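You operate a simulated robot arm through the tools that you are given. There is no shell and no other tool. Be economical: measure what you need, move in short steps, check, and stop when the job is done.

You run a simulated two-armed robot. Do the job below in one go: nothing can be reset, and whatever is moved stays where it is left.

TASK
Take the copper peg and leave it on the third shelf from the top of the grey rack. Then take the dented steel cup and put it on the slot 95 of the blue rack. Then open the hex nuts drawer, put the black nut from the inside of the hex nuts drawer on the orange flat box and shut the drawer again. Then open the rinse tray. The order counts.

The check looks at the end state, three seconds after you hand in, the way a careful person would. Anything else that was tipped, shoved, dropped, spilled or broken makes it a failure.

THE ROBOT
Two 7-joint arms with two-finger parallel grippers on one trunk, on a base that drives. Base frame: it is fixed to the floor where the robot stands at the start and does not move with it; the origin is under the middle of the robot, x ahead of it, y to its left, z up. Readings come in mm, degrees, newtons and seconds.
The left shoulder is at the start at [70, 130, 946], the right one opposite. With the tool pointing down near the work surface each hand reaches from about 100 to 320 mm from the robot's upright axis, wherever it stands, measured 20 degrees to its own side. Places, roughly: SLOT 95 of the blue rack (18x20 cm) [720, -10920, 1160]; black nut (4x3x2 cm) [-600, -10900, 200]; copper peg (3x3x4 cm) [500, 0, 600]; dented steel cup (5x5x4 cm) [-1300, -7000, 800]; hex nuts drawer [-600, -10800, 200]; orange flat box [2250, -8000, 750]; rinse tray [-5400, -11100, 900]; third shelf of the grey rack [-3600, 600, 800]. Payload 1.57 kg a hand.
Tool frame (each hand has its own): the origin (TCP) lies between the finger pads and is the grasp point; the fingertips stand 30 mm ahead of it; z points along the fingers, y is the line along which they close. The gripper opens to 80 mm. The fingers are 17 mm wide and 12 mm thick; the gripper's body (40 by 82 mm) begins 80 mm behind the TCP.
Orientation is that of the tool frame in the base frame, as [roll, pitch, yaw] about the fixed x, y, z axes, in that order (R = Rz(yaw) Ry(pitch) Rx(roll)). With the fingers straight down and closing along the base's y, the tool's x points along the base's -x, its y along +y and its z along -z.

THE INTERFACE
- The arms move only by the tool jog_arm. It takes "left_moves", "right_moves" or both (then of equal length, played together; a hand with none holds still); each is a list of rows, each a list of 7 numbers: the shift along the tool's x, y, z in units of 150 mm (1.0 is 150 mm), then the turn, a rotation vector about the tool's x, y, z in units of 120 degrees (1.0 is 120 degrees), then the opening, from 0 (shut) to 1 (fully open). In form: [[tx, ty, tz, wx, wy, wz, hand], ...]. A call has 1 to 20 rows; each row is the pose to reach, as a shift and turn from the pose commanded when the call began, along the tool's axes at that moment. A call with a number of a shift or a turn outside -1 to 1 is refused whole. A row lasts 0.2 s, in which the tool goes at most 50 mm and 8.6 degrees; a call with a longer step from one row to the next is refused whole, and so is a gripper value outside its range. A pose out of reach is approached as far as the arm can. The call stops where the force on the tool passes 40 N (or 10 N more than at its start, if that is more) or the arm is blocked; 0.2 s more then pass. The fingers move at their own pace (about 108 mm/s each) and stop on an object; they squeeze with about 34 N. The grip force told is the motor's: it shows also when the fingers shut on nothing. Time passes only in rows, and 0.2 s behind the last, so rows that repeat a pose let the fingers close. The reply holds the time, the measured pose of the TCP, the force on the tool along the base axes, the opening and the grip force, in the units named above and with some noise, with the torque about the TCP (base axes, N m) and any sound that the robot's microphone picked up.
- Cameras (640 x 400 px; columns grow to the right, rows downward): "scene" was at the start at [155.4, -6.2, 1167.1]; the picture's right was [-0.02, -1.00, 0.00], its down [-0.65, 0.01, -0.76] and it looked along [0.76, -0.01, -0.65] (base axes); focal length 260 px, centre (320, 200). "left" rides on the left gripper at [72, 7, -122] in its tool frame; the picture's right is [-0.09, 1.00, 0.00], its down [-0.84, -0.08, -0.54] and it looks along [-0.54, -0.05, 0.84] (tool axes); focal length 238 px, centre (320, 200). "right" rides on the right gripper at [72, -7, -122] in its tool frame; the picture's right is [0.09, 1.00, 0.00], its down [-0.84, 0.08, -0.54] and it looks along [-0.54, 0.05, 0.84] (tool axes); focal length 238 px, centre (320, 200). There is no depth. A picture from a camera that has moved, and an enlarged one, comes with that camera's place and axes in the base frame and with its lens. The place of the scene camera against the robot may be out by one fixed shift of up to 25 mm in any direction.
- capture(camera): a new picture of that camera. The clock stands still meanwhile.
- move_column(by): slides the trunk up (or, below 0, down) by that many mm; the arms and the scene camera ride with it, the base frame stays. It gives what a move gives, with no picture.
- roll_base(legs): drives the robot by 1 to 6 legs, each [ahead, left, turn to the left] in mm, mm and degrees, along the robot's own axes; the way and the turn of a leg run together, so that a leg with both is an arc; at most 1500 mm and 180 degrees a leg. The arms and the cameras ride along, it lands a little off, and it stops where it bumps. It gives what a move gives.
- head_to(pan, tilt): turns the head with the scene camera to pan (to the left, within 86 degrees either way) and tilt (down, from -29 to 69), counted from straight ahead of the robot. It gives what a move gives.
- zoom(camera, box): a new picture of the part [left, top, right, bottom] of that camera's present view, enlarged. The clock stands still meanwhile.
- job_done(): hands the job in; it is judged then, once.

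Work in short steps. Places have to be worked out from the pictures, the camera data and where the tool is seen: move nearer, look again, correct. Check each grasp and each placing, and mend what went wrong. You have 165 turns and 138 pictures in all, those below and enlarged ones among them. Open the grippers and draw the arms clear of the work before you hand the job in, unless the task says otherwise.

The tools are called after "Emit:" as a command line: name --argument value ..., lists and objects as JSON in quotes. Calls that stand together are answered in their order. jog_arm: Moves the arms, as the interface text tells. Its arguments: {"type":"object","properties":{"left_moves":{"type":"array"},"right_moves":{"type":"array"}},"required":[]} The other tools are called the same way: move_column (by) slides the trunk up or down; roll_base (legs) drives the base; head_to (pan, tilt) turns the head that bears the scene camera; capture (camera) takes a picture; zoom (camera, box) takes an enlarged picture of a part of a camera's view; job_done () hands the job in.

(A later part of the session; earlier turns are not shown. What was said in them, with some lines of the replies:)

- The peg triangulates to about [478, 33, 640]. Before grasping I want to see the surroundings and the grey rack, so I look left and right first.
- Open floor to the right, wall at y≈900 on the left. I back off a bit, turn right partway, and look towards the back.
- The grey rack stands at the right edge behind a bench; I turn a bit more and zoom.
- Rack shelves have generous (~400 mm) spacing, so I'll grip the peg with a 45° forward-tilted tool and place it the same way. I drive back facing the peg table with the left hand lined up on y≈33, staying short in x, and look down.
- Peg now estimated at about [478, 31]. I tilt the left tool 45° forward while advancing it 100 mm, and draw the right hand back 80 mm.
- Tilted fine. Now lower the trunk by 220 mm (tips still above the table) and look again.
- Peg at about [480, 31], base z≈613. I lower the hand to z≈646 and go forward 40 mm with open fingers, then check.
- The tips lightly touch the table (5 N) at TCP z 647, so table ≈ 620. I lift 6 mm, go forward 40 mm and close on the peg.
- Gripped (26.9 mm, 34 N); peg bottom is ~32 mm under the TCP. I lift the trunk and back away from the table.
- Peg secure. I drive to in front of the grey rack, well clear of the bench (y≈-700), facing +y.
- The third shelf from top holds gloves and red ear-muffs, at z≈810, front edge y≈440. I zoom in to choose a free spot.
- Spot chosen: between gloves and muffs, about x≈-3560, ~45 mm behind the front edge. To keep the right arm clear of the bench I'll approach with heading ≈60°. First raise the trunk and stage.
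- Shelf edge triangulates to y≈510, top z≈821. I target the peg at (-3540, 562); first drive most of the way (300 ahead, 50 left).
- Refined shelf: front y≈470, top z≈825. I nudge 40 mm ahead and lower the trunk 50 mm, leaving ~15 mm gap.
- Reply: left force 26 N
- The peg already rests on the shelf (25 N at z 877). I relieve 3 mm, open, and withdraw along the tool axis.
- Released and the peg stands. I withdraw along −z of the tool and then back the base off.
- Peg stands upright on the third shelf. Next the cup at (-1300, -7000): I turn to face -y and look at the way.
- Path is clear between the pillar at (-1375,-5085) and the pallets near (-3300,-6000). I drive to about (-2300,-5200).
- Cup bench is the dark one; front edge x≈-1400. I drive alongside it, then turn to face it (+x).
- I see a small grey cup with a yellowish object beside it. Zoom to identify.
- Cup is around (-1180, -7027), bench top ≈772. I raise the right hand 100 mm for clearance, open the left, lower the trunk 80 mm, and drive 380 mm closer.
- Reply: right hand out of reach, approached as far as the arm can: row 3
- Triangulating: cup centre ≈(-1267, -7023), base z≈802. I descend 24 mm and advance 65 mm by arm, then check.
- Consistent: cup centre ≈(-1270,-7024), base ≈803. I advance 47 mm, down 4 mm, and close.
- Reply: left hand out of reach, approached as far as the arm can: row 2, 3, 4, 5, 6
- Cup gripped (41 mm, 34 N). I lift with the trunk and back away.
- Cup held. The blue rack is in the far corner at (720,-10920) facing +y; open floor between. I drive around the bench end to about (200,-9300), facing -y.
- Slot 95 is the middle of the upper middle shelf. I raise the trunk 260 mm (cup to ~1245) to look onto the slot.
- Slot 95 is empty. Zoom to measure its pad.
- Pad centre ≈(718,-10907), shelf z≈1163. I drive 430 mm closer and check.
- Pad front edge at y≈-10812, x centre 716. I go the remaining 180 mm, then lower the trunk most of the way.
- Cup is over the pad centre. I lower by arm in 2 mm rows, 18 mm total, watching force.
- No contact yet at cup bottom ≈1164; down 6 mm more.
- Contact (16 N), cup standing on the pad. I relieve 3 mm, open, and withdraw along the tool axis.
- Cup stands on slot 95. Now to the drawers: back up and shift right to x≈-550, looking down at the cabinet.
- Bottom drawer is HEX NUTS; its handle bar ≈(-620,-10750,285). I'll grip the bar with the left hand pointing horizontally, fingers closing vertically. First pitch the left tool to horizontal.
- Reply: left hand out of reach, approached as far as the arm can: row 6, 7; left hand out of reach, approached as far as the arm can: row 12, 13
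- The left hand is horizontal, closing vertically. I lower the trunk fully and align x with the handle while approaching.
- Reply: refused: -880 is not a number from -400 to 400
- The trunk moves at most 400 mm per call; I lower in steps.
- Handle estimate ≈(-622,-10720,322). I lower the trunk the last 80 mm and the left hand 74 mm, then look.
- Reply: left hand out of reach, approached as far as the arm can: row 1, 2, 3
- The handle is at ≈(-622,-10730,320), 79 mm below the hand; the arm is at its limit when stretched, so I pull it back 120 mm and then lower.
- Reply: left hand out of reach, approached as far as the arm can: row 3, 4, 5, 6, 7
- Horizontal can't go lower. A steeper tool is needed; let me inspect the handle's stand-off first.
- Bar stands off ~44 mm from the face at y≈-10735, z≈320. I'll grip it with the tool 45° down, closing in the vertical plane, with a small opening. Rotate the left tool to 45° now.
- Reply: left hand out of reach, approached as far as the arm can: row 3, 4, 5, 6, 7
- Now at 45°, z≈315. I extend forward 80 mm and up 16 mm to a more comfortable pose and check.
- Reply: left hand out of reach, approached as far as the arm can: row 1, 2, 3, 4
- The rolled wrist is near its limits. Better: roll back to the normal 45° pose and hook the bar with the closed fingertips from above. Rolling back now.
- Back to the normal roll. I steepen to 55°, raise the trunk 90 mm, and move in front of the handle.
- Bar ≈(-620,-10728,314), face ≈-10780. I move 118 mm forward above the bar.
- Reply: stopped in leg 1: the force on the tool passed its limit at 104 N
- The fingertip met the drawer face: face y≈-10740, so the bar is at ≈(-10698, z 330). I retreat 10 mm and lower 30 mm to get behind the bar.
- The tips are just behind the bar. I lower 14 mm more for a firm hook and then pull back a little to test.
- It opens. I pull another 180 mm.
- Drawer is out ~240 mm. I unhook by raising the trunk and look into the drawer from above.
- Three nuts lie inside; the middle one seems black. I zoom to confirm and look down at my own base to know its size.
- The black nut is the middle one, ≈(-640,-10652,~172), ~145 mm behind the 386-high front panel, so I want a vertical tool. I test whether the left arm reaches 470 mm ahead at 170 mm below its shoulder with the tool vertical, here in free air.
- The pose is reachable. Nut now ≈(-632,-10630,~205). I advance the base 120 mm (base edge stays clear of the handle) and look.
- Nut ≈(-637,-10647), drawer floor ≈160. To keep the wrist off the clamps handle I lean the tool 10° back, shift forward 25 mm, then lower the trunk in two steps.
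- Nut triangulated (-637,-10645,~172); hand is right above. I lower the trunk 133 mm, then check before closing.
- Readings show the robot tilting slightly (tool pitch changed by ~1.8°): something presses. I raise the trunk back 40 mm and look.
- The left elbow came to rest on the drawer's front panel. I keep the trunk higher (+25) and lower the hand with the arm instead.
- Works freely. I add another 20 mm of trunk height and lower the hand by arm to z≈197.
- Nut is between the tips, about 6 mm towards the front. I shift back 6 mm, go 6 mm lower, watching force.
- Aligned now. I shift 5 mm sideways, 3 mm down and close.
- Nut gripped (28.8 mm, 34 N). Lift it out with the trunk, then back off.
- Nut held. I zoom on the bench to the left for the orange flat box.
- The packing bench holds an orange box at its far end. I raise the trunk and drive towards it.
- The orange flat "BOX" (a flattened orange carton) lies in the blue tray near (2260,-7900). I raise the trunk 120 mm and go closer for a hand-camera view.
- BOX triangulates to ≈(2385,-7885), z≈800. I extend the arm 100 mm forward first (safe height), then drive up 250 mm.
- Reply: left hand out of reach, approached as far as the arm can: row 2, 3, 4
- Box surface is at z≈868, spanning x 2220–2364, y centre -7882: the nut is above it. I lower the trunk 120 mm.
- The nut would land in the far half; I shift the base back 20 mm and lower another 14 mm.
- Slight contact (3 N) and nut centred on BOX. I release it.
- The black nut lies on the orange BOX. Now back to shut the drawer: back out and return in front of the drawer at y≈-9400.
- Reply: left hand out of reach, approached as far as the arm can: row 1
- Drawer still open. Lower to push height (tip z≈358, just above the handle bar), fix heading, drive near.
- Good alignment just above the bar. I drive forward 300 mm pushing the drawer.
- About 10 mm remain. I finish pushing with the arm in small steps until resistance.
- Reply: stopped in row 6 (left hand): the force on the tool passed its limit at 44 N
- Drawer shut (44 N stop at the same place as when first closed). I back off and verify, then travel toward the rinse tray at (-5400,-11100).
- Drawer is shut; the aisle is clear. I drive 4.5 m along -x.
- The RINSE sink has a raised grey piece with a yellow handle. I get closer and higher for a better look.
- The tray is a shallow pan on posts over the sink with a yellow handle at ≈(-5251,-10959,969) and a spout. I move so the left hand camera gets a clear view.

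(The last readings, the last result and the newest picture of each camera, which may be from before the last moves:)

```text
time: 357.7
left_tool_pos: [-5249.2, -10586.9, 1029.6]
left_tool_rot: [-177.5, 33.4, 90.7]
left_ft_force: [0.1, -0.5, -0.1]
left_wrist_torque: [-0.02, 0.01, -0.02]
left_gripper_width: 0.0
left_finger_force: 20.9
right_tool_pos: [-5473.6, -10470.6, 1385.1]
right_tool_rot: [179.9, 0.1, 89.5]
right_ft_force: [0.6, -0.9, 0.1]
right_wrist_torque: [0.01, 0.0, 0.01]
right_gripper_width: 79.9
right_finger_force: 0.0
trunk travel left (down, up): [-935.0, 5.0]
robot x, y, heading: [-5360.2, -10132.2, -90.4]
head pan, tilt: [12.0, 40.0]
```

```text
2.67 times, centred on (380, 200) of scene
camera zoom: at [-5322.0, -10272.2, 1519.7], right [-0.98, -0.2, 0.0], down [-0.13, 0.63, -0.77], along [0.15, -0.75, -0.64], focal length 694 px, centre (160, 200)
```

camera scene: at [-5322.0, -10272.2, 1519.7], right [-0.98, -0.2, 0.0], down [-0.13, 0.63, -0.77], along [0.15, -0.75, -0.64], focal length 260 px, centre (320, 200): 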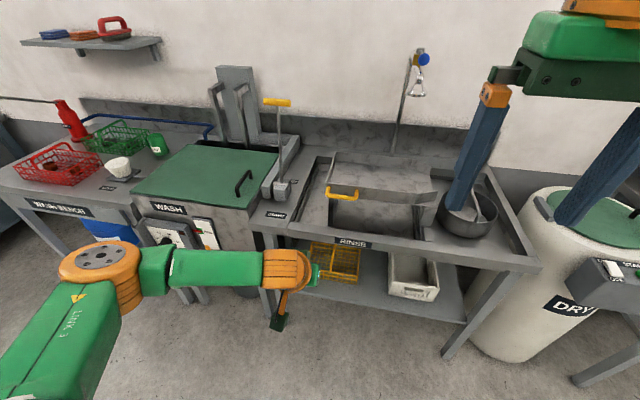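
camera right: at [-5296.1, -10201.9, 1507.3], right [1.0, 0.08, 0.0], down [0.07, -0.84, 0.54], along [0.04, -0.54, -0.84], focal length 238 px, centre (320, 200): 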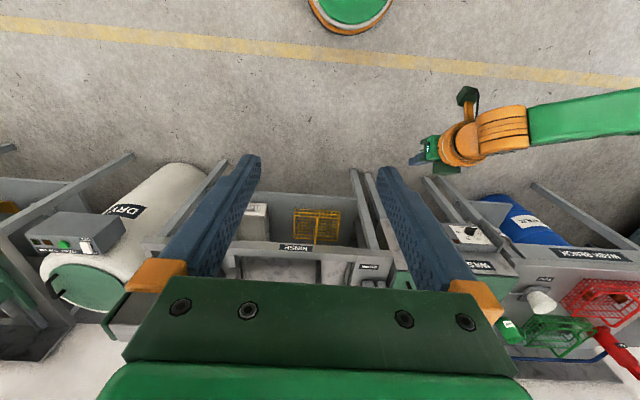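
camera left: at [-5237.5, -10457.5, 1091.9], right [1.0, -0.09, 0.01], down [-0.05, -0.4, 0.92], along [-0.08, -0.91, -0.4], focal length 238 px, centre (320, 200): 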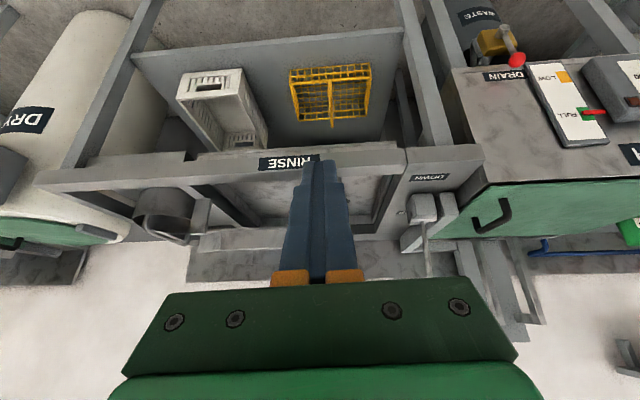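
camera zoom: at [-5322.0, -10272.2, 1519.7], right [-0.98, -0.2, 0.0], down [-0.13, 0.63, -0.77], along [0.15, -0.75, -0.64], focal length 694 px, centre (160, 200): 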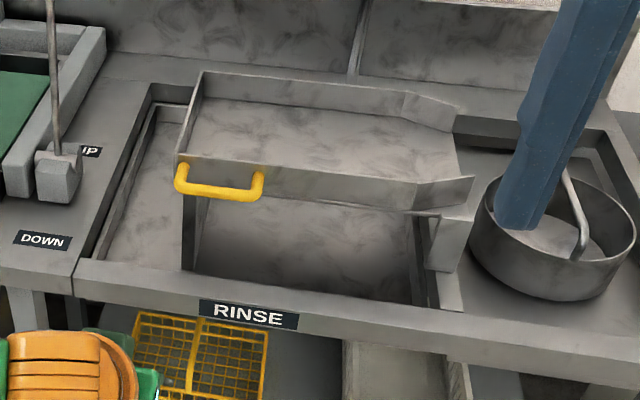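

The pan is hinged at its right (spout) end and pours into the pot; the yellow handle at the left front lifts/moves it. I'll grip the handle's end post. First I raise the left arm relative to the trunk (to have trunk travel for lifting), opening the gripper.

Emit:
jog_arm --left_moves '[[-0.18, 0, -0.27, 0, 0, 0, 0.7], [-0.36, 0, -0.54, 0, 0, 0, 0.7], [-0.55, 0, -0.83, 0, 0, 0, 0.7], [-0.55, 0, -0.83, 0, 0, 0, 0.7]]'

Emit:
jog_arm --left_moves '[[-0.18, 0, -0.27, 0, 0, 0, 0.7], [-0.36, 0, -0.54, 0, 0, 0, 0.7], [-0.36, 0, -0.54, 0, 0, 0, 0.7]]'

Emit:
move_column --by -240

Emit:
roll_base --legs '[[150, 0, 0.4]]'

Emit:
capture --camera "left"

```text
refused: row 3 steps farther than a row can; nothing moved
```

```text
time: 358.5
left_tool_pos: [-5246.8, -10585.0, 1127.5]
left_tool_rot: [-177.5, 33.4, 90.7]
left_ft_force: [0.0, 0.7, 0.4]
left_wrist_torque: [0.01, 0.01, -0.01]
left_gripper_width: 56.2
left_finger_force: 0.0
right_tool_pos: [-5474.0, -10470.2, 1383.2]
right_tool_rot: [179.9, 0.0, 89.5]
right_ft_force: [1.0, -0.1, 0.4]
right_wrist_torque: [-0.02, -0.05, 0.01]
right_gripper_width: 80.0
right_finger_force: 0.1
trunk travel left (down, up): [-935.0, 5.0]
robot x, y, heading: [-5360.6, -10136.6, -90.4]
head pan, tilt: [12.0, 40.0]
```

```text
time: 361.0
left_tool_pos: [-5245.6, -10585.1, 886.7]
left_tool_rot: [-177.4, 33.4, 90.7]
left_ft_force: [0.0, 0.1, -0.1]
left_wrist_torque: [0.03, 0.0, 0.0]
left_gripper_width: 56.1
left_finger_force: 0.0
right_tool_pos: [-5473.5, -10469.8, 1144.7]
right_tool_rot: [-179.9, 0.2, 89.4]
right_ft_force: [0.1, -0.3, -0.1]
right_wrist_torque: [0.0, -0.02, 0.01]
right_gripper_width: 79.9
right_finger_force: 0.1
trunk travel left (down, up): [-695.0, 245.0]
robot x, y, heading: [-5358.0, -10134.6, -90.7]
head pan, tilt: [12.0, 40.0]
```

```text
time: 362.4
left_tool_pos: [-5242.8, -10731.5, 889.3]
left_tool_rot: [-177.5, 33.5, 91.1]
left_ft_force: [0.6, 1.0, 0.3]
left_wrist_torque: [0.0, -0.01, -0.02]
left_gripper_width: 56.3
left_finger_force: 0.1
right_tool_pos: [-5471.8, -10618.3, 1145.1]
right_tool_rot: [179.8, 0.2, 89.7]
right_ft_force: [0.0, 0.1, 0.3]
right_wrist_torque: [-0.05, -0.02, -0.01]
right_gripper_width: 80.1
right_finger_force: 0.0
trunk travel left (down, up): [-695.0, 245.0]
robot x, y, heading: [-5357.0, -10280.6, -89.8]
head pan, tilt: [12.0, 40.0]
```

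```text
22 pictures are left
camera left: at [-5234.9, -10605.7, 949.0], right [1.0, -0.08, 0.01], down [-0.05, -0.4, 0.92], along [-0.07, -0.91, -0.4], focal length 238 px, centre (320, 200)
```

left: 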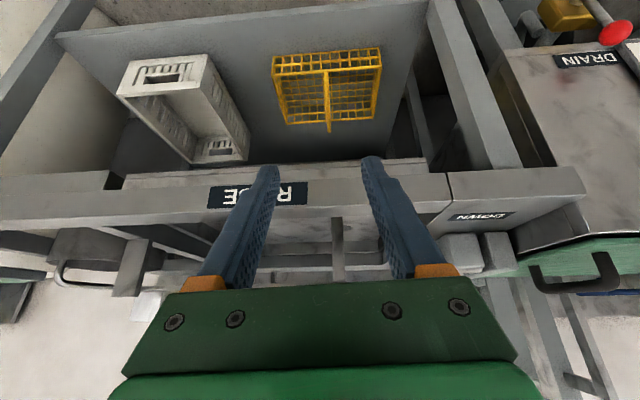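

One call was refused for step size, so the hand is lower than intended (no contact). I raise the arm 140 mm now in smaller rows.

Emit:
jog_arm --left_moves '[[-0.128, 0, -0.194, 0, 0, 0, 0.7], [-0.256, 0, -0.388, 0, 0, 0, 0.7], [-0.385, 0, -0.58, 0, 0, 0, 0.7], [-0.513, 0, -0.775, 0, 0, 0, 0.7], [-0.513, 0, -0.775, 0, 0, 0, 0.7]]'

Emit:
capture --camera "left"

```text
time: 363.6
left_tool_pos: [-5240.6, -10733.6, 1026.1]
left_tool_rot: [-177.5, 33.3, 91.1]
left_ft_force: [0.2, 1.1, 0.3]
left_wrist_torque: [0.02, 0.02, -0.01]
left_gripper_width: 56.2
left_finger_force: 0.0
right_tool_pos: [-5471.6, -10620.7, 1145.4]
right_tool_rot: [-180.0, 0.2, 89.9]
right_ft_force: [0.1, -0.1, 0.1]
right_wrist_torque: [-0.03, -0.02, -0.05]
right_gripper_width: 80.0
right_finger_force: 0.0
trunk travel left (down, up): [-695.0, 245.0]
robot x, y, heading: [-5357.7, -10284.3, -89.6]
head pan, tilt: [12.0, 40.0]
```

```text
21 pictures are left
camera left: at [-5231.4, -10607.9, 1087.5], right [1.0, -0.08, 0.01], down [-0.05, -0.4, 0.92], along [-0.07, -0.91, -0.4], focal length 238 px, centre (320, 200)
```

left: 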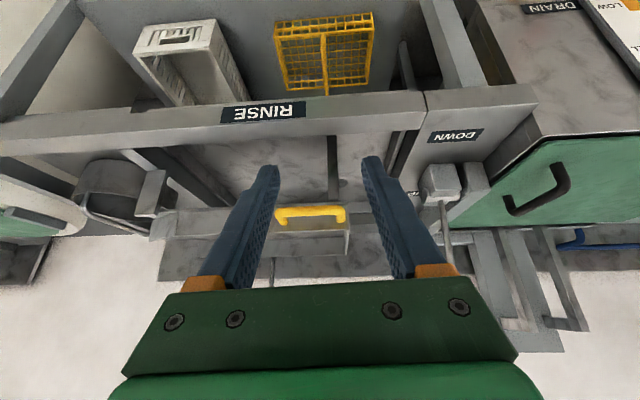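

Handle bar now ≈ y -10951, z 958, x from -5324 to -5224. Post gripping is tight, so instead I'll lift the bar from below with closed, horizontally pointing fingers. Rotate the left tool to horizontal while rising 60 mm.

Emit:
jog_arm --left_moves '[[-0.0275, 0, -0.0415, 0, -0.054, 0, 0.3], [-0.055, 0, -0.083, 0, -0.108, 0, 0], [-0.0825, 0, -0.1245, 0, -0.162, 0, 0], [-0.11, 0, -0.166, 0, -0.216, 0, 0], [-0.1375, 0, -0.2075, 0, -0.27, 0, 0], [-0.165, 0, -0.249, 0, -0.324, 0, 0], [-0.1925, 0, -0.29, 0, -0.378, 0, 0], [-0.22, 0, -0.332, 0, -0.43, 0, 0], [-0.22, 0, -0.332, 0, -0.43, 0, 0]]'

Emit:
move_column --by -80

Emit:
capture --camera "left"

```text
time: 365.6
left_tool_pos: [-5236.3, -10734.3, 1086.2]
left_tool_rot: [-156.9, 84.6, 112.7]
left_ft_force: [0.6, 0.1, -0.1]
left_wrist_torque: [-0.02, -0.01, -0.01]
left_gripper_width: 0.0
left_finger_force: 21.3
right_tool_pos: [-5471.9, -10620.9, 1144.4]
right_tool_rot: [179.9, 0.1, 89.9]
right_ft_force: [0.4, -0.1, -0.3]
right_wrist_torque: [0.0, 0.01, 0.03]
right_gripper_width: 79.8
right_finger_force: 0.1
trunk travel left (down, up): [-695.0, 245.0]
robot x, y, heading: [-5360.9, -10286.8, -90.1]
head pan, tilt: [12.0, 40.0]
```

```text
time: 366.8
left_tool_pos: [-5235.9, -10733.7, 1004.6]
left_tool_rot: [-157.2, 84.6, 112.4]
left_ft_force: [0.0, 0.2, -0.3]
left_wrist_torque: [-0.02, -0.01, 0.01]
left_gripper_width: 0.0
left_finger_force: 21.3
right_tool_pos: [-5470.9, -10620.4, 1065.2]
right_tool_rot: [-179.9, 0.1, 89.8]
right_ft_force: [-0.3, -0.3, -1.1]
right_wrist_torque: [-0.02, 0.03, 0.0]
right_gripper_width: 80.0
right_finger_force: 0.1
trunk travel left (down, up): [-615.0, 325.0]
robot x, y, heading: [-5357.9, -10282.4, -90.2]
head pan, tilt: [12.0, 40.0]
```

```text
20 pictures are left
camera left: at [-5231.7, -10606.8, 944.1], right [1.0, -0.01, 0.06], down [-0.04, 0.47, 0.88], along [-0.04, -0.88, 0.47], focal length 238 px, centre (320, 200)
```

left: 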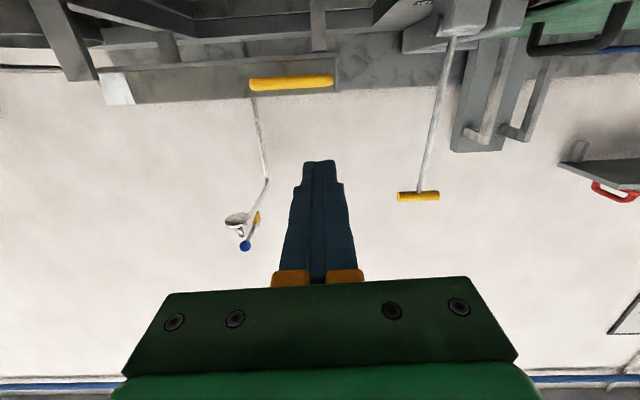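

Reachable, but the camera under the hand would hit the sink lip when horizontal; 30° downward keeps it clear. I set pitch 60, lower to z≈938 and approach 150 mm.

Emit:
jog_arm --left_moves '[[0, 0, 0, 0, 0.052, 0, 0], [0, 0, 0, 0, 0.104, 0, 0], [0, 0, 0, 0, 0.155, 0, 0], [0, 0, 0, 0, 0.205, 0, 0], [0, 0, 0, 0, 0.205, 0, 0]]'

Emit:
move_column --by -62

Emit:
roll_base --legs '[[120, -26, 0]]'

Emit:
capture --camera "left"

```text
time: 367.9
left_tool_pos: [-5236.1, -10733.7, 1005.3]
left_tool_rot: [-175.7, 60.3, 93.4]
left_ft_force: [0.4, -0.2, -1.0]
left_wrist_torque: [0.01, 0.02, 0.0]
left_gripper_width: 0.0
left_finger_force: 21.3
right_tool_pos: [-5473.3, -10620.4, 1064.0]
right_tool_rot: [-179.9, 0.1, 89.8]
right_ft_force: [0.6, 0.3, -0.1]
right_wrist_torque: [-0.01, 0.02, 0.0]
right_gripper_width: 80.1
right_finger_force: 0.0
trunk travel left (down, up): [-615.0, 325.0]
robot x, y, heading: [-5359.9, -10284.0, -90.0]
head pan, tilt: [12.0, 40.0]
```

```text
time: 369.0
left_tool_pos: [-5236.1, -10734.6, 944.3]
left_tool_rot: [-175.8, 60.4, 93.3]
left_ft_force: [-0.2, 0.2, 0.2]
left_wrist_torque: [0.01, 0.0, 0.01]
left_gripper_width: 0.2
left_finger_force: 21.2
right_tool_pos: [-5471.4, -10620.2, 1001.6]
right_tool_rot: [-179.9, 0.0, 89.9]
right_ft_force: [-0.8, 0.1, -0.3]
right_wrist_torque: [-0.02, 0.02, -0.02]
right_gripper_width: 80.0
right_finger_force: 0.0
trunk travel left (down, up): [-553.0, 387.0]
robot x, y, heading: [-5362.5, -10282.1, -89.9]
head pan, tilt: [12.0, 40.0]
```

```text
time: 370.2
left_tool_pos: [-5262.2, -10853.8, 944.5]
left_tool_rot: [-175.8, 60.4, 93.5]
left_ft_force: [-0.1, -0.6, 0.6]
left_wrist_torque: [0.0, -0.01, 0.01]
left_gripper_width: 0.0
left_finger_force: 20.9
right_tool_pos: [-5497.2, -10738.8, 1003.0]
right_tool_rot: [-180.0, 0.2, 89.8]
right_ft_force: [0.0, -0.6, 0.5]
right_wrist_torque: [0.05, 0.01, 0.01]
right_gripper_width: 80.1
right_finger_force: 0.1
trunk travel left (down, up): [-553.0, 387.0]
robot x, y, heading: [-5388.9, -10400.8, -90.1]
head pan, tilt: [12.0, 40.0]
```

```text
19 pictures are left
camera left: at [-5255.4, -10712.4, 940.6], right [1.0, -0.05, 0.04], down [-0.04, 0.06, 1.0], along [-0.05, -1.0, 0.06], focal length 238 px, centre (320, 200)
```

left: 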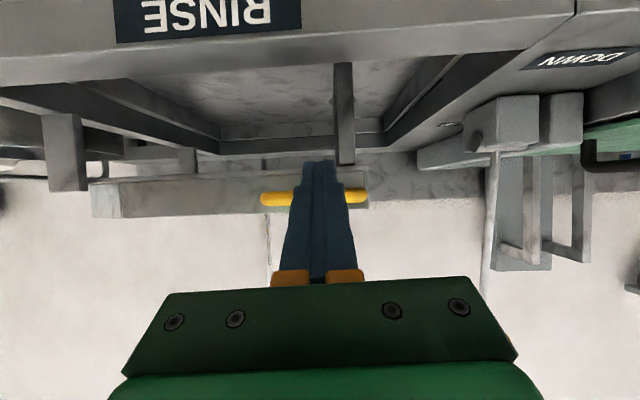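

Bar at z≈953, y≈-10952. I retract the right hand 80 mm for clearance, lower 10 mm, then slide the fingertips under the bar.

Emit:
jog_arm --right_moves '[[0.18, 0, 0, 0, 0, 0, 1], [0.36, 0, 0, 0, 0, 0, 1], [0.53, 0, 0, 0, 0, 0, 1]]'

Emit:
move_column --by -11

Emit:
roll_base --legs '[[83, 0, 0]]'

Emit:
capture --camera "left"

```text
time: 371.0
left_tool_pos: [-5261.5, -10853.1, 944.3]
left_tool_rot: [-175.8, 60.3, 93.3]
left_ft_force: [-0.4, 0.5, -0.5]
left_wrist_torque: [0.03, 0.0, -0.02]
left_gripper_width: 0.1
left_finger_force: 22.1
right_tool_pos: [-5498.5, -10660.1, 1004.3]
right_tool_rot: [179.9, 0.2, 89.8]
right_ft_force: [0.4, 0.7, 1.2]
right_wrist_torque: [-0.01, 0.01, 0.0]
right_gripper_width: 79.8
right_finger_force: 0.1
trunk travel left (down, up): [-553.0, 387.0]
robot x, y, heading: [-5386.8, -10405.2, -90.1]
head pan, tilt: [12.0, 40.0]
```

```text
time: 371.6
left_tool_pos: [-5263.5, -10854.9, 932.1]
left_tool_rot: [-175.8, 60.5, 93.4]
left_ft_force: [0.3, 0.0, 0.6]
left_wrist_torque: [0.0, 0.04, 0.0]
left_gripper_width: 0.0
left_finger_force: 20.9
right_tool_pos: [-5497.8, -10660.5, 992.5]
right_tool_rot: [180.0, 0.1, 89.8]
right_ft_force: [0.4, -0.4, -0.3]
right_wrist_torque: [-0.03, 0.0, 0.03]
right_gripper_width: 80.0
right_finger_force: 0.0
trunk travel left (down, up): [-542.0, 398.0]
robot x, y, heading: [-5385.9, -10404.7, -90.2]
head pan, tilt: [12.0, 40.0]
```

```text
time: 372.7
left_tool_pos: [-5261.8, -10937.0, 933.0]
left_tool_rot: [-175.8, 60.4, 93.3]
left_ft_force: [-0.4, -0.2, -0.2]
left_wrist_torque: [-0.01, 0.04, 0.02]
left_gripper_width: 0.0
left_finger_force: 21.5
right_tool_pos: [-5497.7, -10744.2, 993.6]
right_tool_rot: [179.9, 0.2, 89.7]
right_ft_force: [-0.6, -0.4, 0.4]
right_wrist_torque: [0.01, -0.01, -0.02]
right_gripper_width: 79.8
right_finger_force: 0.0
trunk travel left (down, up): [-542.0, 398.0]
robot x, y, heading: [-5386.0, -10487.0, -90.0]
head pan, tilt: [12.0, 40.0]
```

```text
18 pictures are left
camera left: at [-5255.7, -10796.8, 929.5], right [1.0, -0.05, 0.04], down [-0.04, 0.06, 1.0], along [-0.05, -1.0, 0.06], focal length 238 px, centre (320, 200)
```

left: 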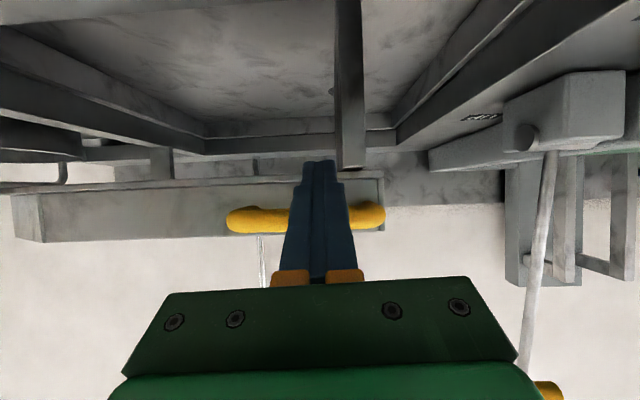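

Fingertips are under the bar. I lift 20 mm with the trunk and check the force.

Emit:
move_column --by 22

Emit:
capture --camera "left"

```text
time: 373.4
left_tool_pos: [-5262.6, -10937.4, 954.0]
left_tool_rot: [-175.9, 60.3, 93.2]
left_ft_force: [-1.3, 4.7, -6.2]
left_wrist_torque: [0.11, -0.07, 0.02]
left_gripper_width: 0.1
left_finger_force: 21.2
right_tool_pos: [-5498.2, -10744.7, 1014.5]
right_tool_rot: [179.9, 0.2, 89.8]
right_ft_force: [-0.3, -0.5, 0.3]
right_wrist_torque: [-0.02, 0.0, 0.03]
right_gripper_width: 79.9
right_finger_force: 0.1
trunk travel left (down, up): [-564.0, 376.0]
robot x, y, heading: [-5387.8, -10486.3, -89.8]
head pan, tilt: [12.0, 40.0]
```

```text
17 pictures are left
camera left: at [-5256.0, -10796.8, 951.5], right [1.0, -0.05, 0.04], down [-0.04, 0.06, 1.0], along [-0.05, -1.0, 0.06], focal length 238 px, centre (320, 200)
```

left: 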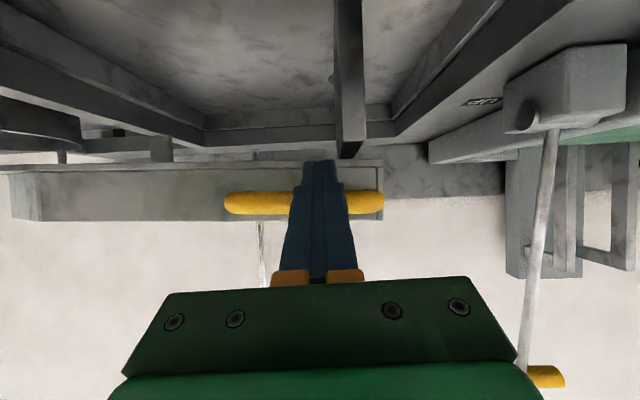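

About 8 N and the bar is following upward. Lift 70 mm more.

Emit:
move_column --by 70

Emit:
capture --camera "left"

```text
time: 374.4
left_tool_pos: [-5263.2, -10938.4, 1026.2]
left_tool_rot: [-175.8, 60.6, 93.6]
left_ft_force: [-1.6, 0.4, -1.4]
left_wrist_torque: [0.11, -0.02, -0.11]
left_gripper_width: 0.0
left_finger_force: 21.6
right_tool_pos: [-5499.5, -10745.1, 1084.3]
right_tool_rot: [179.9, 0.2, 89.9]
right_ft_force: [-0.5, 0.4, 0.6]
right_wrist_torque: [0.01, -0.01, 0.02]
right_gripper_width: 79.8
right_finger_force: 0.1
trunk travel left (down, up): [-634.0, 306.0]
robot x, y, heading: [-5383.6, -10486.5, -90.3]
head pan, tilt: [12.0, 40.0]
```

```text
16 pictures are left
camera left: at [-5256.2, -10797.1, 1022.5], right [1.0, -0.05, 0.04], down [-0.04, 0.06, 1.0], along [-0.05, -1.0, 0.06], focal length 238 px, centre (320, 200)
```

left: 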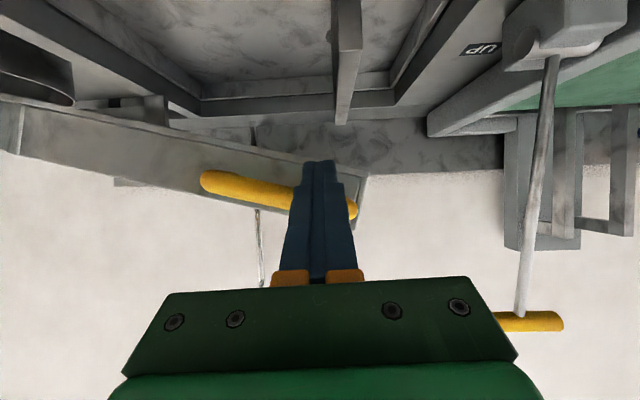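

The pan tilts about its spout end. I keep lifting while shifting right to follow the arc.

Emit:
roll_base --legs '[[0, -22, 0]]'

Emit:
move_column --by 60

Emit:
roll_base --legs '[[0, -28, 0]]'

Emit:
move_column --by 40

Emit:
capture --camera "left"

```text
time: 375.2
left_tool_pos: [-5284.5, -10937.0, 1024.7]
left_tool_rot: [-175.8, 60.3, 93.3]
left_ft_force: [-0.1, 4.5, -3.9]
left_wrist_torque: [0.08, -0.04, -0.04]
left_gripper_width: 0.0
left_finger_force: 21.2
right_tool_pos: [-5520.5, -10743.8, 1084.3]
right_tool_rot: [-179.9, 0.1, 89.8]
right_ft_force: [-0.4, -1.1, -0.9]
right_wrist_torque: [0.0, -0.02, 0.03]
right_gripper_width: 80.2
right_finger_force: 0.0
trunk travel left (down, up): [-634.0, 306.0]
robot x, y, heading: [-5407.3, -10488.2, -90.3]
head pan, tilt: [12.0, 40.0]
```

```text
time: 376.2
left_tool_pos: [-5285.9, -10938.6, 1085.1]
left_tool_rot: [-175.8, 60.5, 93.3]
left_ft_force: [-3.3, 2.9, -5.9]
left_wrist_torque: [0.06, -0.05, -0.1]
left_gripper_width: 0.2
left_finger_force: 21.5
right_tool_pos: [-5520.5, -10744.8, 1143.0]
right_tool_rot: [180.0, 0.2, 89.9]
right_ft_force: [-0.2, -0.4, -0.3]
right_wrist_torque: [-0.02, 0.02, -0.03]
right_gripper_width: 80.0
right_finger_force: 0.0
trunk travel left (down, up): [-694.0, 246.0]
robot x, y, heading: [-5409.8, -10486.6, -90.1]
head pan, tilt: [12.0, 40.0]
```

```text
time: 377.1
left_tool_pos: [-5312.6, -10939.5, 1083.7]
left_tool_rot: [-175.6, 60.3, 93.3]
left_ft_force: [0.2, 1.0, 0.1]
left_wrist_torque: [0.0, 0.02, 0.05]
left_gripper_width: 0.1
left_finger_force: 21.5
right_tool_pos: [-5547.3, -10745.5, 1144.4]
right_tool_rot: [-180.0, 0.1, 89.7]
right_ft_force: [0.3, 0.1, -0.6]
right_wrist_torque: [0.03, 0.02, 0.0]
right_gripper_width: 80.0
right_finger_force: 0.0
trunk travel left (down, up): [-694.0, 246.0]
robot x, y, heading: [-5436.9, -10486.7, -90.3]
head pan, tilt: [12.0, 40.0]
```

```text
time: 377.9
left_tool_pos: [-5313.7, -10938.2, 1125.2]
left_tool_rot: [-175.8, 60.5, 93.3]
left_ft_force: [-1.2, 1.5, -3.9]
left_wrist_torque: [0.05, -0.06, -0.07]
left_gripper_width: 0.0
left_finger_force: 21.4
right_tool_pos: [-5547.8, -10745.1, 1183.6]
right_tool_rot: [179.9, 0.0, 89.7]
right_ft_force: [0.2, -0.2, 0.0]
right_wrist_torque: [0.04, 0.0, -0.01]
right_gripper_width: 79.9
right_finger_force: 0.0
trunk travel left (down, up): [-734.0, 206.0]
robot x, y, heading: [-5435.5, -10484.8, -89.8]
head pan, tilt: [12.0, 40.0]
```

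```text
15 pictures are left
camera left: at [-5306.6, -10797.5, 1122.0], right [1.0, -0.05, 0.04], down [-0.04, 0.06, 1.0], along [-0.06, -1.0, 0.06], focal length 238 px, centre (320, 200)
```

left: 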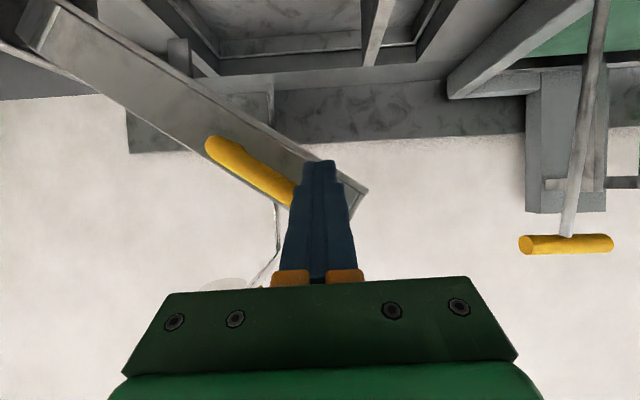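

Tilt is ≈35° and it seems to stay by friction. I continue along the arc: shift right, lift.

Emit:
roll_base --legs '[[0, -25, 0]]'

Emit:
move_column --by 40

Emit:
roll_base --legs '[[0, -25, 0]]'

Emit:
move_column --by 30

Emit:
capture --camera "left"

```text
time: 378.7
left_tool_pos: [-5338.1, -10940.3, 1123.8]
left_tool_rot: [-175.4, 60.4, 93.2]
left_ft_force: [0.6, -0.4, -0.4]
left_wrist_torque: [-0.03, 0.02, -0.01]
left_gripper_width: 0.1
left_finger_force: 21.0
right_tool_pos: [-5572.4, -10747.0, 1184.3]
right_tool_rot: [180.0, 0.1, 89.7]
right_ft_force: [0.1, 0.1, 0.2]
right_wrist_torque: [-0.02, -0.01, 0.02]
right_gripper_width: 80.0
right_finger_force: 0.0
trunk travel left (down, up): [-734.0, 206.0]
robot x, y, heading: [-5463.8, -10485.8, -90.2]
head pan, tilt: [12.0, 40.0]
```

```text
time: 379.6
left_tool_pos: [-5338.5, -10938.3, 1165.7]
left_tool_rot: [-175.6, 60.4, 93.2]
left_ft_force: [0.5, 0.8, -4.5]
left_wrist_torque: [0.08, -0.07, 0.0]
left_gripper_width: 0.0
left_finger_force: 21.0
right_tool_pos: [-5572.6, -10746.4, 1225.2]
right_tool_rot: [180.0, 0.1, 89.8]
right_ft_force: [-0.7, 0.4, -0.4]
right_wrist_torque: [-0.02, 0.02, 0.03]
right_gripper_width: 80.0
right_finger_force: 0.0
trunk travel left (down, up): [-774.0, 166.0]
robot x, y, heading: [-5460.5, -10488.7, -90.4]
head pan, tilt: [12.0, 40.0]
```

```text
time: 380.4
left_tool_pos: [-5363.7, -10939.3, 1164.0]
left_tool_rot: [-175.5, 60.4, 93.2]
left_ft_force: [0.4, 0.0, -0.2]
left_wrist_torque: [0.01, 0.03, -0.02]
left_gripper_width: 0.0
left_finger_force: 21.4
right_tool_pos: [-5597.2, -10746.4, 1223.9]
right_tool_rot: [180.0, 0.1, 89.6]
right_ft_force: [-0.8, 0.2, 0.2]
right_wrist_torque: [0.01, 0.0, 0.01]
right_gripper_width: 79.9
right_finger_force: 0.0
trunk travel left (down, up): [-774.0, 166.0]
robot x, y, heading: [-5486.2, -10485.4, -90.1]
head pan, tilt: [12.0, 40.0]
```

```text
time: 381.0
left_tool_pos: [-5364.1, -10939.5, 1187.5]
left_tool_rot: [-176.5, 59.2, 92.3]
left_ft_force: [4.6, -1.9, -3.6]
left_wrist_torque: [0.06, 0.0, 0.07]
left_gripper_width: 0.1
left_finger_force: 21.3
right_tool_pos: [-5597.1, -10744.4, 1253.4]
right_tool_rot: [-180.0, 0.1, 89.6]
right_ft_force: [0.9, 0.3, -0.4]
right_wrist_torque: [-0.01, -0.01, -0.03]
right_gripper_width: 80.0
right_finger_force: 0.1
trunk travel left (down, up): [-802.0, 138.0]
robot x, y, heading: [-5486.0, -10488.4, -90.3]
head pan, tilt: [12.0, 40.0]
stopped: the force on the tool passed its limit at 48 N (the readings are from after the stop); the commanded pose is now the measured one
```

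```text
14 pictures are left
camera left: at [-5355.0, -10796.8, 1186.8], right [1.0, -0.06, 0.05], down [-0.05, 0.04, 1.0], along [-0.06, -1.0, 0.04], focal length 238 px, centre (320, 200)
```

left: 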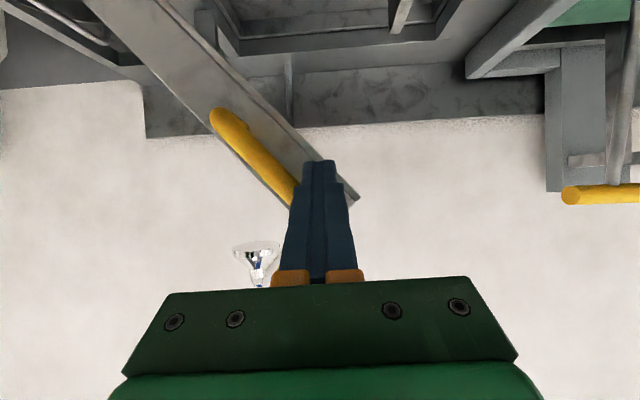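

The pan hit its stop (48 N) at about 47°: fully open. I lower 6 mm to see whether it stays up by itself.

Emit:
move_column --by -10

Emit:
capture --camera "left"

```text
time: 381.6
left_tool_pos: [-5364.8, -10937.5, 1178.1]
left_tool_rot: [-176.6, 59.2, 92.1]
left_ft_force: [0.2, 0.5, 0.2]
left_wrist_torque: [-0.03, 0.02, 0.01]
left_gripper_width: 0.0
left_finger_force: 20.9
right_tool_pos: [-5597.3, -10744.0, 1242.6]
right_tool_rot: [179.9, 0.1, 89.5]
right_ft_force: [0.2, 0.0, -0.2]
right_wrist_torque: [-0.03, 0.03, -0.02]
right_gripper_width: 80.1
right_finger_force: 0.0
trunk travel left (down, up): [-792.0, 148.0]
robot x, y, heading: [-5483.6, -10488.5, -90.2]
head pan, tilt: [12.0, 40.0]
```

```text
13 pictures are left
camera left: at [-5357.0, -10796.4, 1176.8], right [1.0, -0.06, 0.05], down [-0.05, 0.04, 1.0], along [-0.06, -1.0, 0.04], focal length 238 px, centre (320, 200)
```

left: 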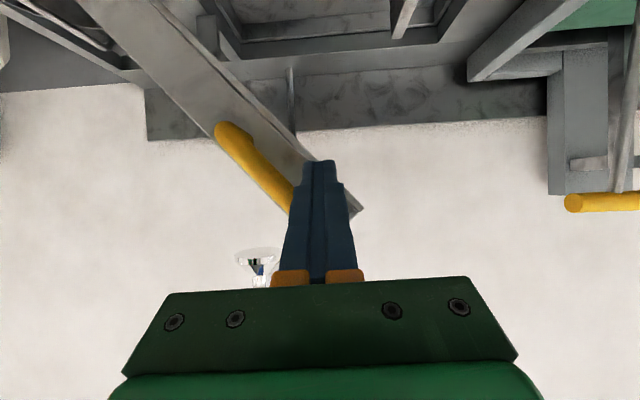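

Zero force: the pan stays up. I back the base off straight and check it from the scene camera.

Emit:
roll_base --legs '[[-250, 0, 0]]'

Emit:
head_to --pan 0 --tilt 30

Emit:
capture --camera "scene"

Emit:
capture --camera "left"

```text
time: 383.4
left_tool_pos: [-5362.7, -10687.0, 1176.9]
left_tool_rot: [-176.6, 59.2, 92.3]
left_ft_force: [-1.4, 0.5, 0.4]
left_wrist_torque: [0.01, 0.01, 0.01]
left_gripper_width: 0.0
left_finger_force: 20.7
right_tool_pos: [-5596.4, -10497.3, 1242.1]
right_tool_rot: [179.9, 0.0, 89.9]
right_ft_force: [-0.2, 0.1, -0.2]
right_wrist_torque: [0.01, 0.0, 0.0]
right_gripper_width: 79.9
right_finger_force: 0.0
trunk travel left (down, up): [-792.0, 148.0]
robot x, y, heading: [-5486.2, -10235.8, -90.1]
head pan, tilt: [12.0, 40.0]
```

```text
time: 384.2
left_tool_pos: [-5361.6, -10685.3, 1177.6]
left_tool_rot: [-176.6, 59.3, 92.4]
left_ft_force: [0.7, -0.4, -0.3]
left_wrist_torque: [0.01, 0.03, 0.02]
left_gripper_width: 0.0
left_finger_force: 22.1
right_tool_pos: [-5597.1, -10494.0, 1242.9]
right_tool_rot: [180.0, 0.2, 89.9]
right_ft_force: [-0.7, 0.4, -0.7]
right_wrist_torque: [-0.05, 0.0, 0.04]
right_gripper_width: 80.1
right_finger_force: 0.0
trunk travel left (down, up): [-792.0, 148.0]
robot x, y, heading: [-5480.6, -10238.2, -89.8]
head pan, tilt: [0.0, 30.0]
```

```text
12 pictures are left
camera scene: at [-5464.6, -10380.8, 1392.5], right [-1.0, 0.0, 0.0], down [0.0, 0.5, -0.87], along [0.0, -0.87, -0.5], focal length 260 px, centre (320, 200)
```

scene: 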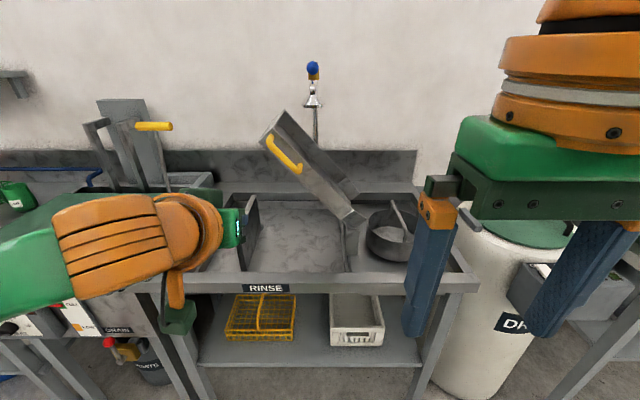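

```text
11 pictures are left
camera left: at [-5355.3, -10544.1, 1177.0], right [1.0, -0.06, 0.05], down [-0.05, 0.04, 1.0], along [-0.06, -1.0, 0.04], focal length 238 px, centre (320, 200)
```

left: 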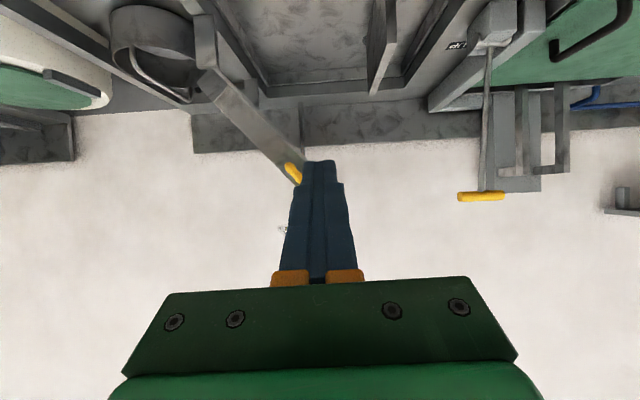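

The pan stays open over the pot. I open the left gripper, back further off and take a last look to be sure nothing drifts.

Emit:
roll_base --legs '[[-250, 0, 0]]'

Emit:
jog_arm --left_moves '[[0, 0, 0, 0, 0, 0, 0.5], [0, 0, 0, 0, 0, 0, 1], [0, 0, 0, 0, 0, 0, 1], [0, 0, 0, 0, 0, 0, 1]]'

Emit:
zoom --camera "scene" --box '[180, 60, 460, 260]'

```text
time: 386.0
left_tool_pos: [-5361.8, -10440.4, 1176.4]
left_tool_rot: [-176.6, 59.2, 92.5]
left_ft_force: [0.4, -0.4, 0.7]
left_wrist_torque: [-0.03, -0.03, -0.02]
left_gripper_width: 0.0
left_finger_force: 21.0
right_tool_pos: [-5596.9, -10248.5, 1242.3]
right_tool_rot: [179.8, 0.0, 90.1]
right_ft_force: [-0.1, 0.6, 0.2]
right_wrist_torque: [0.02, 0.0, 0.01]
right_gripper_width: 80.1
right_finger_force: 0.0
trunk travel left (down, up): [-792.0, 148.0]
robot x, y, heading: [-5482.2, -9990.8, -89.8]
head pan, tilt: [0.0, 30.0]
```

```text
time: 387.0
left_tool_pos: [-5361.5, -10438.0, 1178.4]
left_tool_rot: [-176.6, 59.3, 92.4]
left_ft_force: [-0.9, 1.7, 0.3]
left_wrist_torque: [0.02, -0.02, 0.04]
left_gripper_width: 80.3
left_finger_force: 0.1
right_tool_pos: [-5595.8, -10246.2, 1242.5]
right_tool_rot: [179.9, 0.1, 90.0]
right_ft_force: [0.9, 0.0, 0.1]
right_wrist_torque: [0.0, 0.02, -0.04]
right_gripper_width: 80.1
right_finger_force: 0.0
trunk travel left (down, up): [-792.0, 148.0]
robot x, y, heading: [-5487.4, -9987.7, -89.8]
head pan, tilt: [0.0, 30.0]
```

```text
2.00 times, centred on (320, 160) of scene
camera zoom: at [-5464.6, -10133.4, 1392.5], right [-1.0, 0.0, 0.0], down [0.0, 0.5, -0.87], along [0.0, -0.87, -0.5], focal length 520 px, centre (320, 280)
```

zoom: 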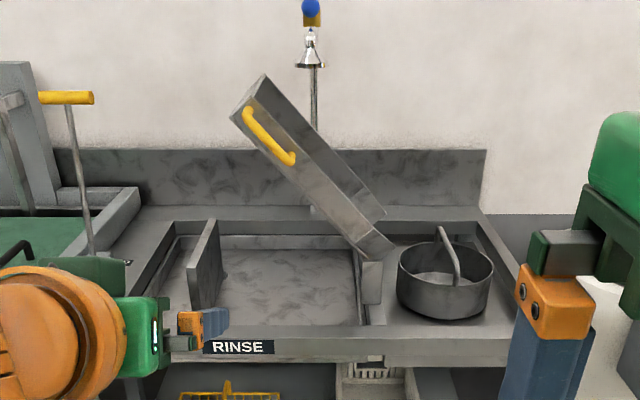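

The pan is steady and open over the pot. The peg is on the third shelf, the cup is on slot 95, the black nut is on the BOX, and the drawer is shut. Both grippers are open and clear, so I hand in.

Emit:
job_done

```text
The job is handed in.
```

I did all four parts in the order you gave and handed the job in; the result of the check hasn't come back to me.

- **Copper peg:** it stands upright on the third shelf from the top of the grey rack, between the gloves and the ear-muffs.
- **Dented steel cup:** it stands on the slot 95 pad of the blue rack.
- **Hex nuts drawer:** the black nut is on the flat orange piece marked "BOX" in the blue tray on the packing bench. I took this to be the orange flat box. The drawer is shut again. While I was reaching for the nut, my left elbow pressed on the open drawer's front panel. I backed off at once and saw no damage.
- **Rinse tray:** it is tilted up to about 45°, where it met its stop, and it stays there by itself. I took this tilt to be "open".

Both grippers are open and the arms are clear of the work.
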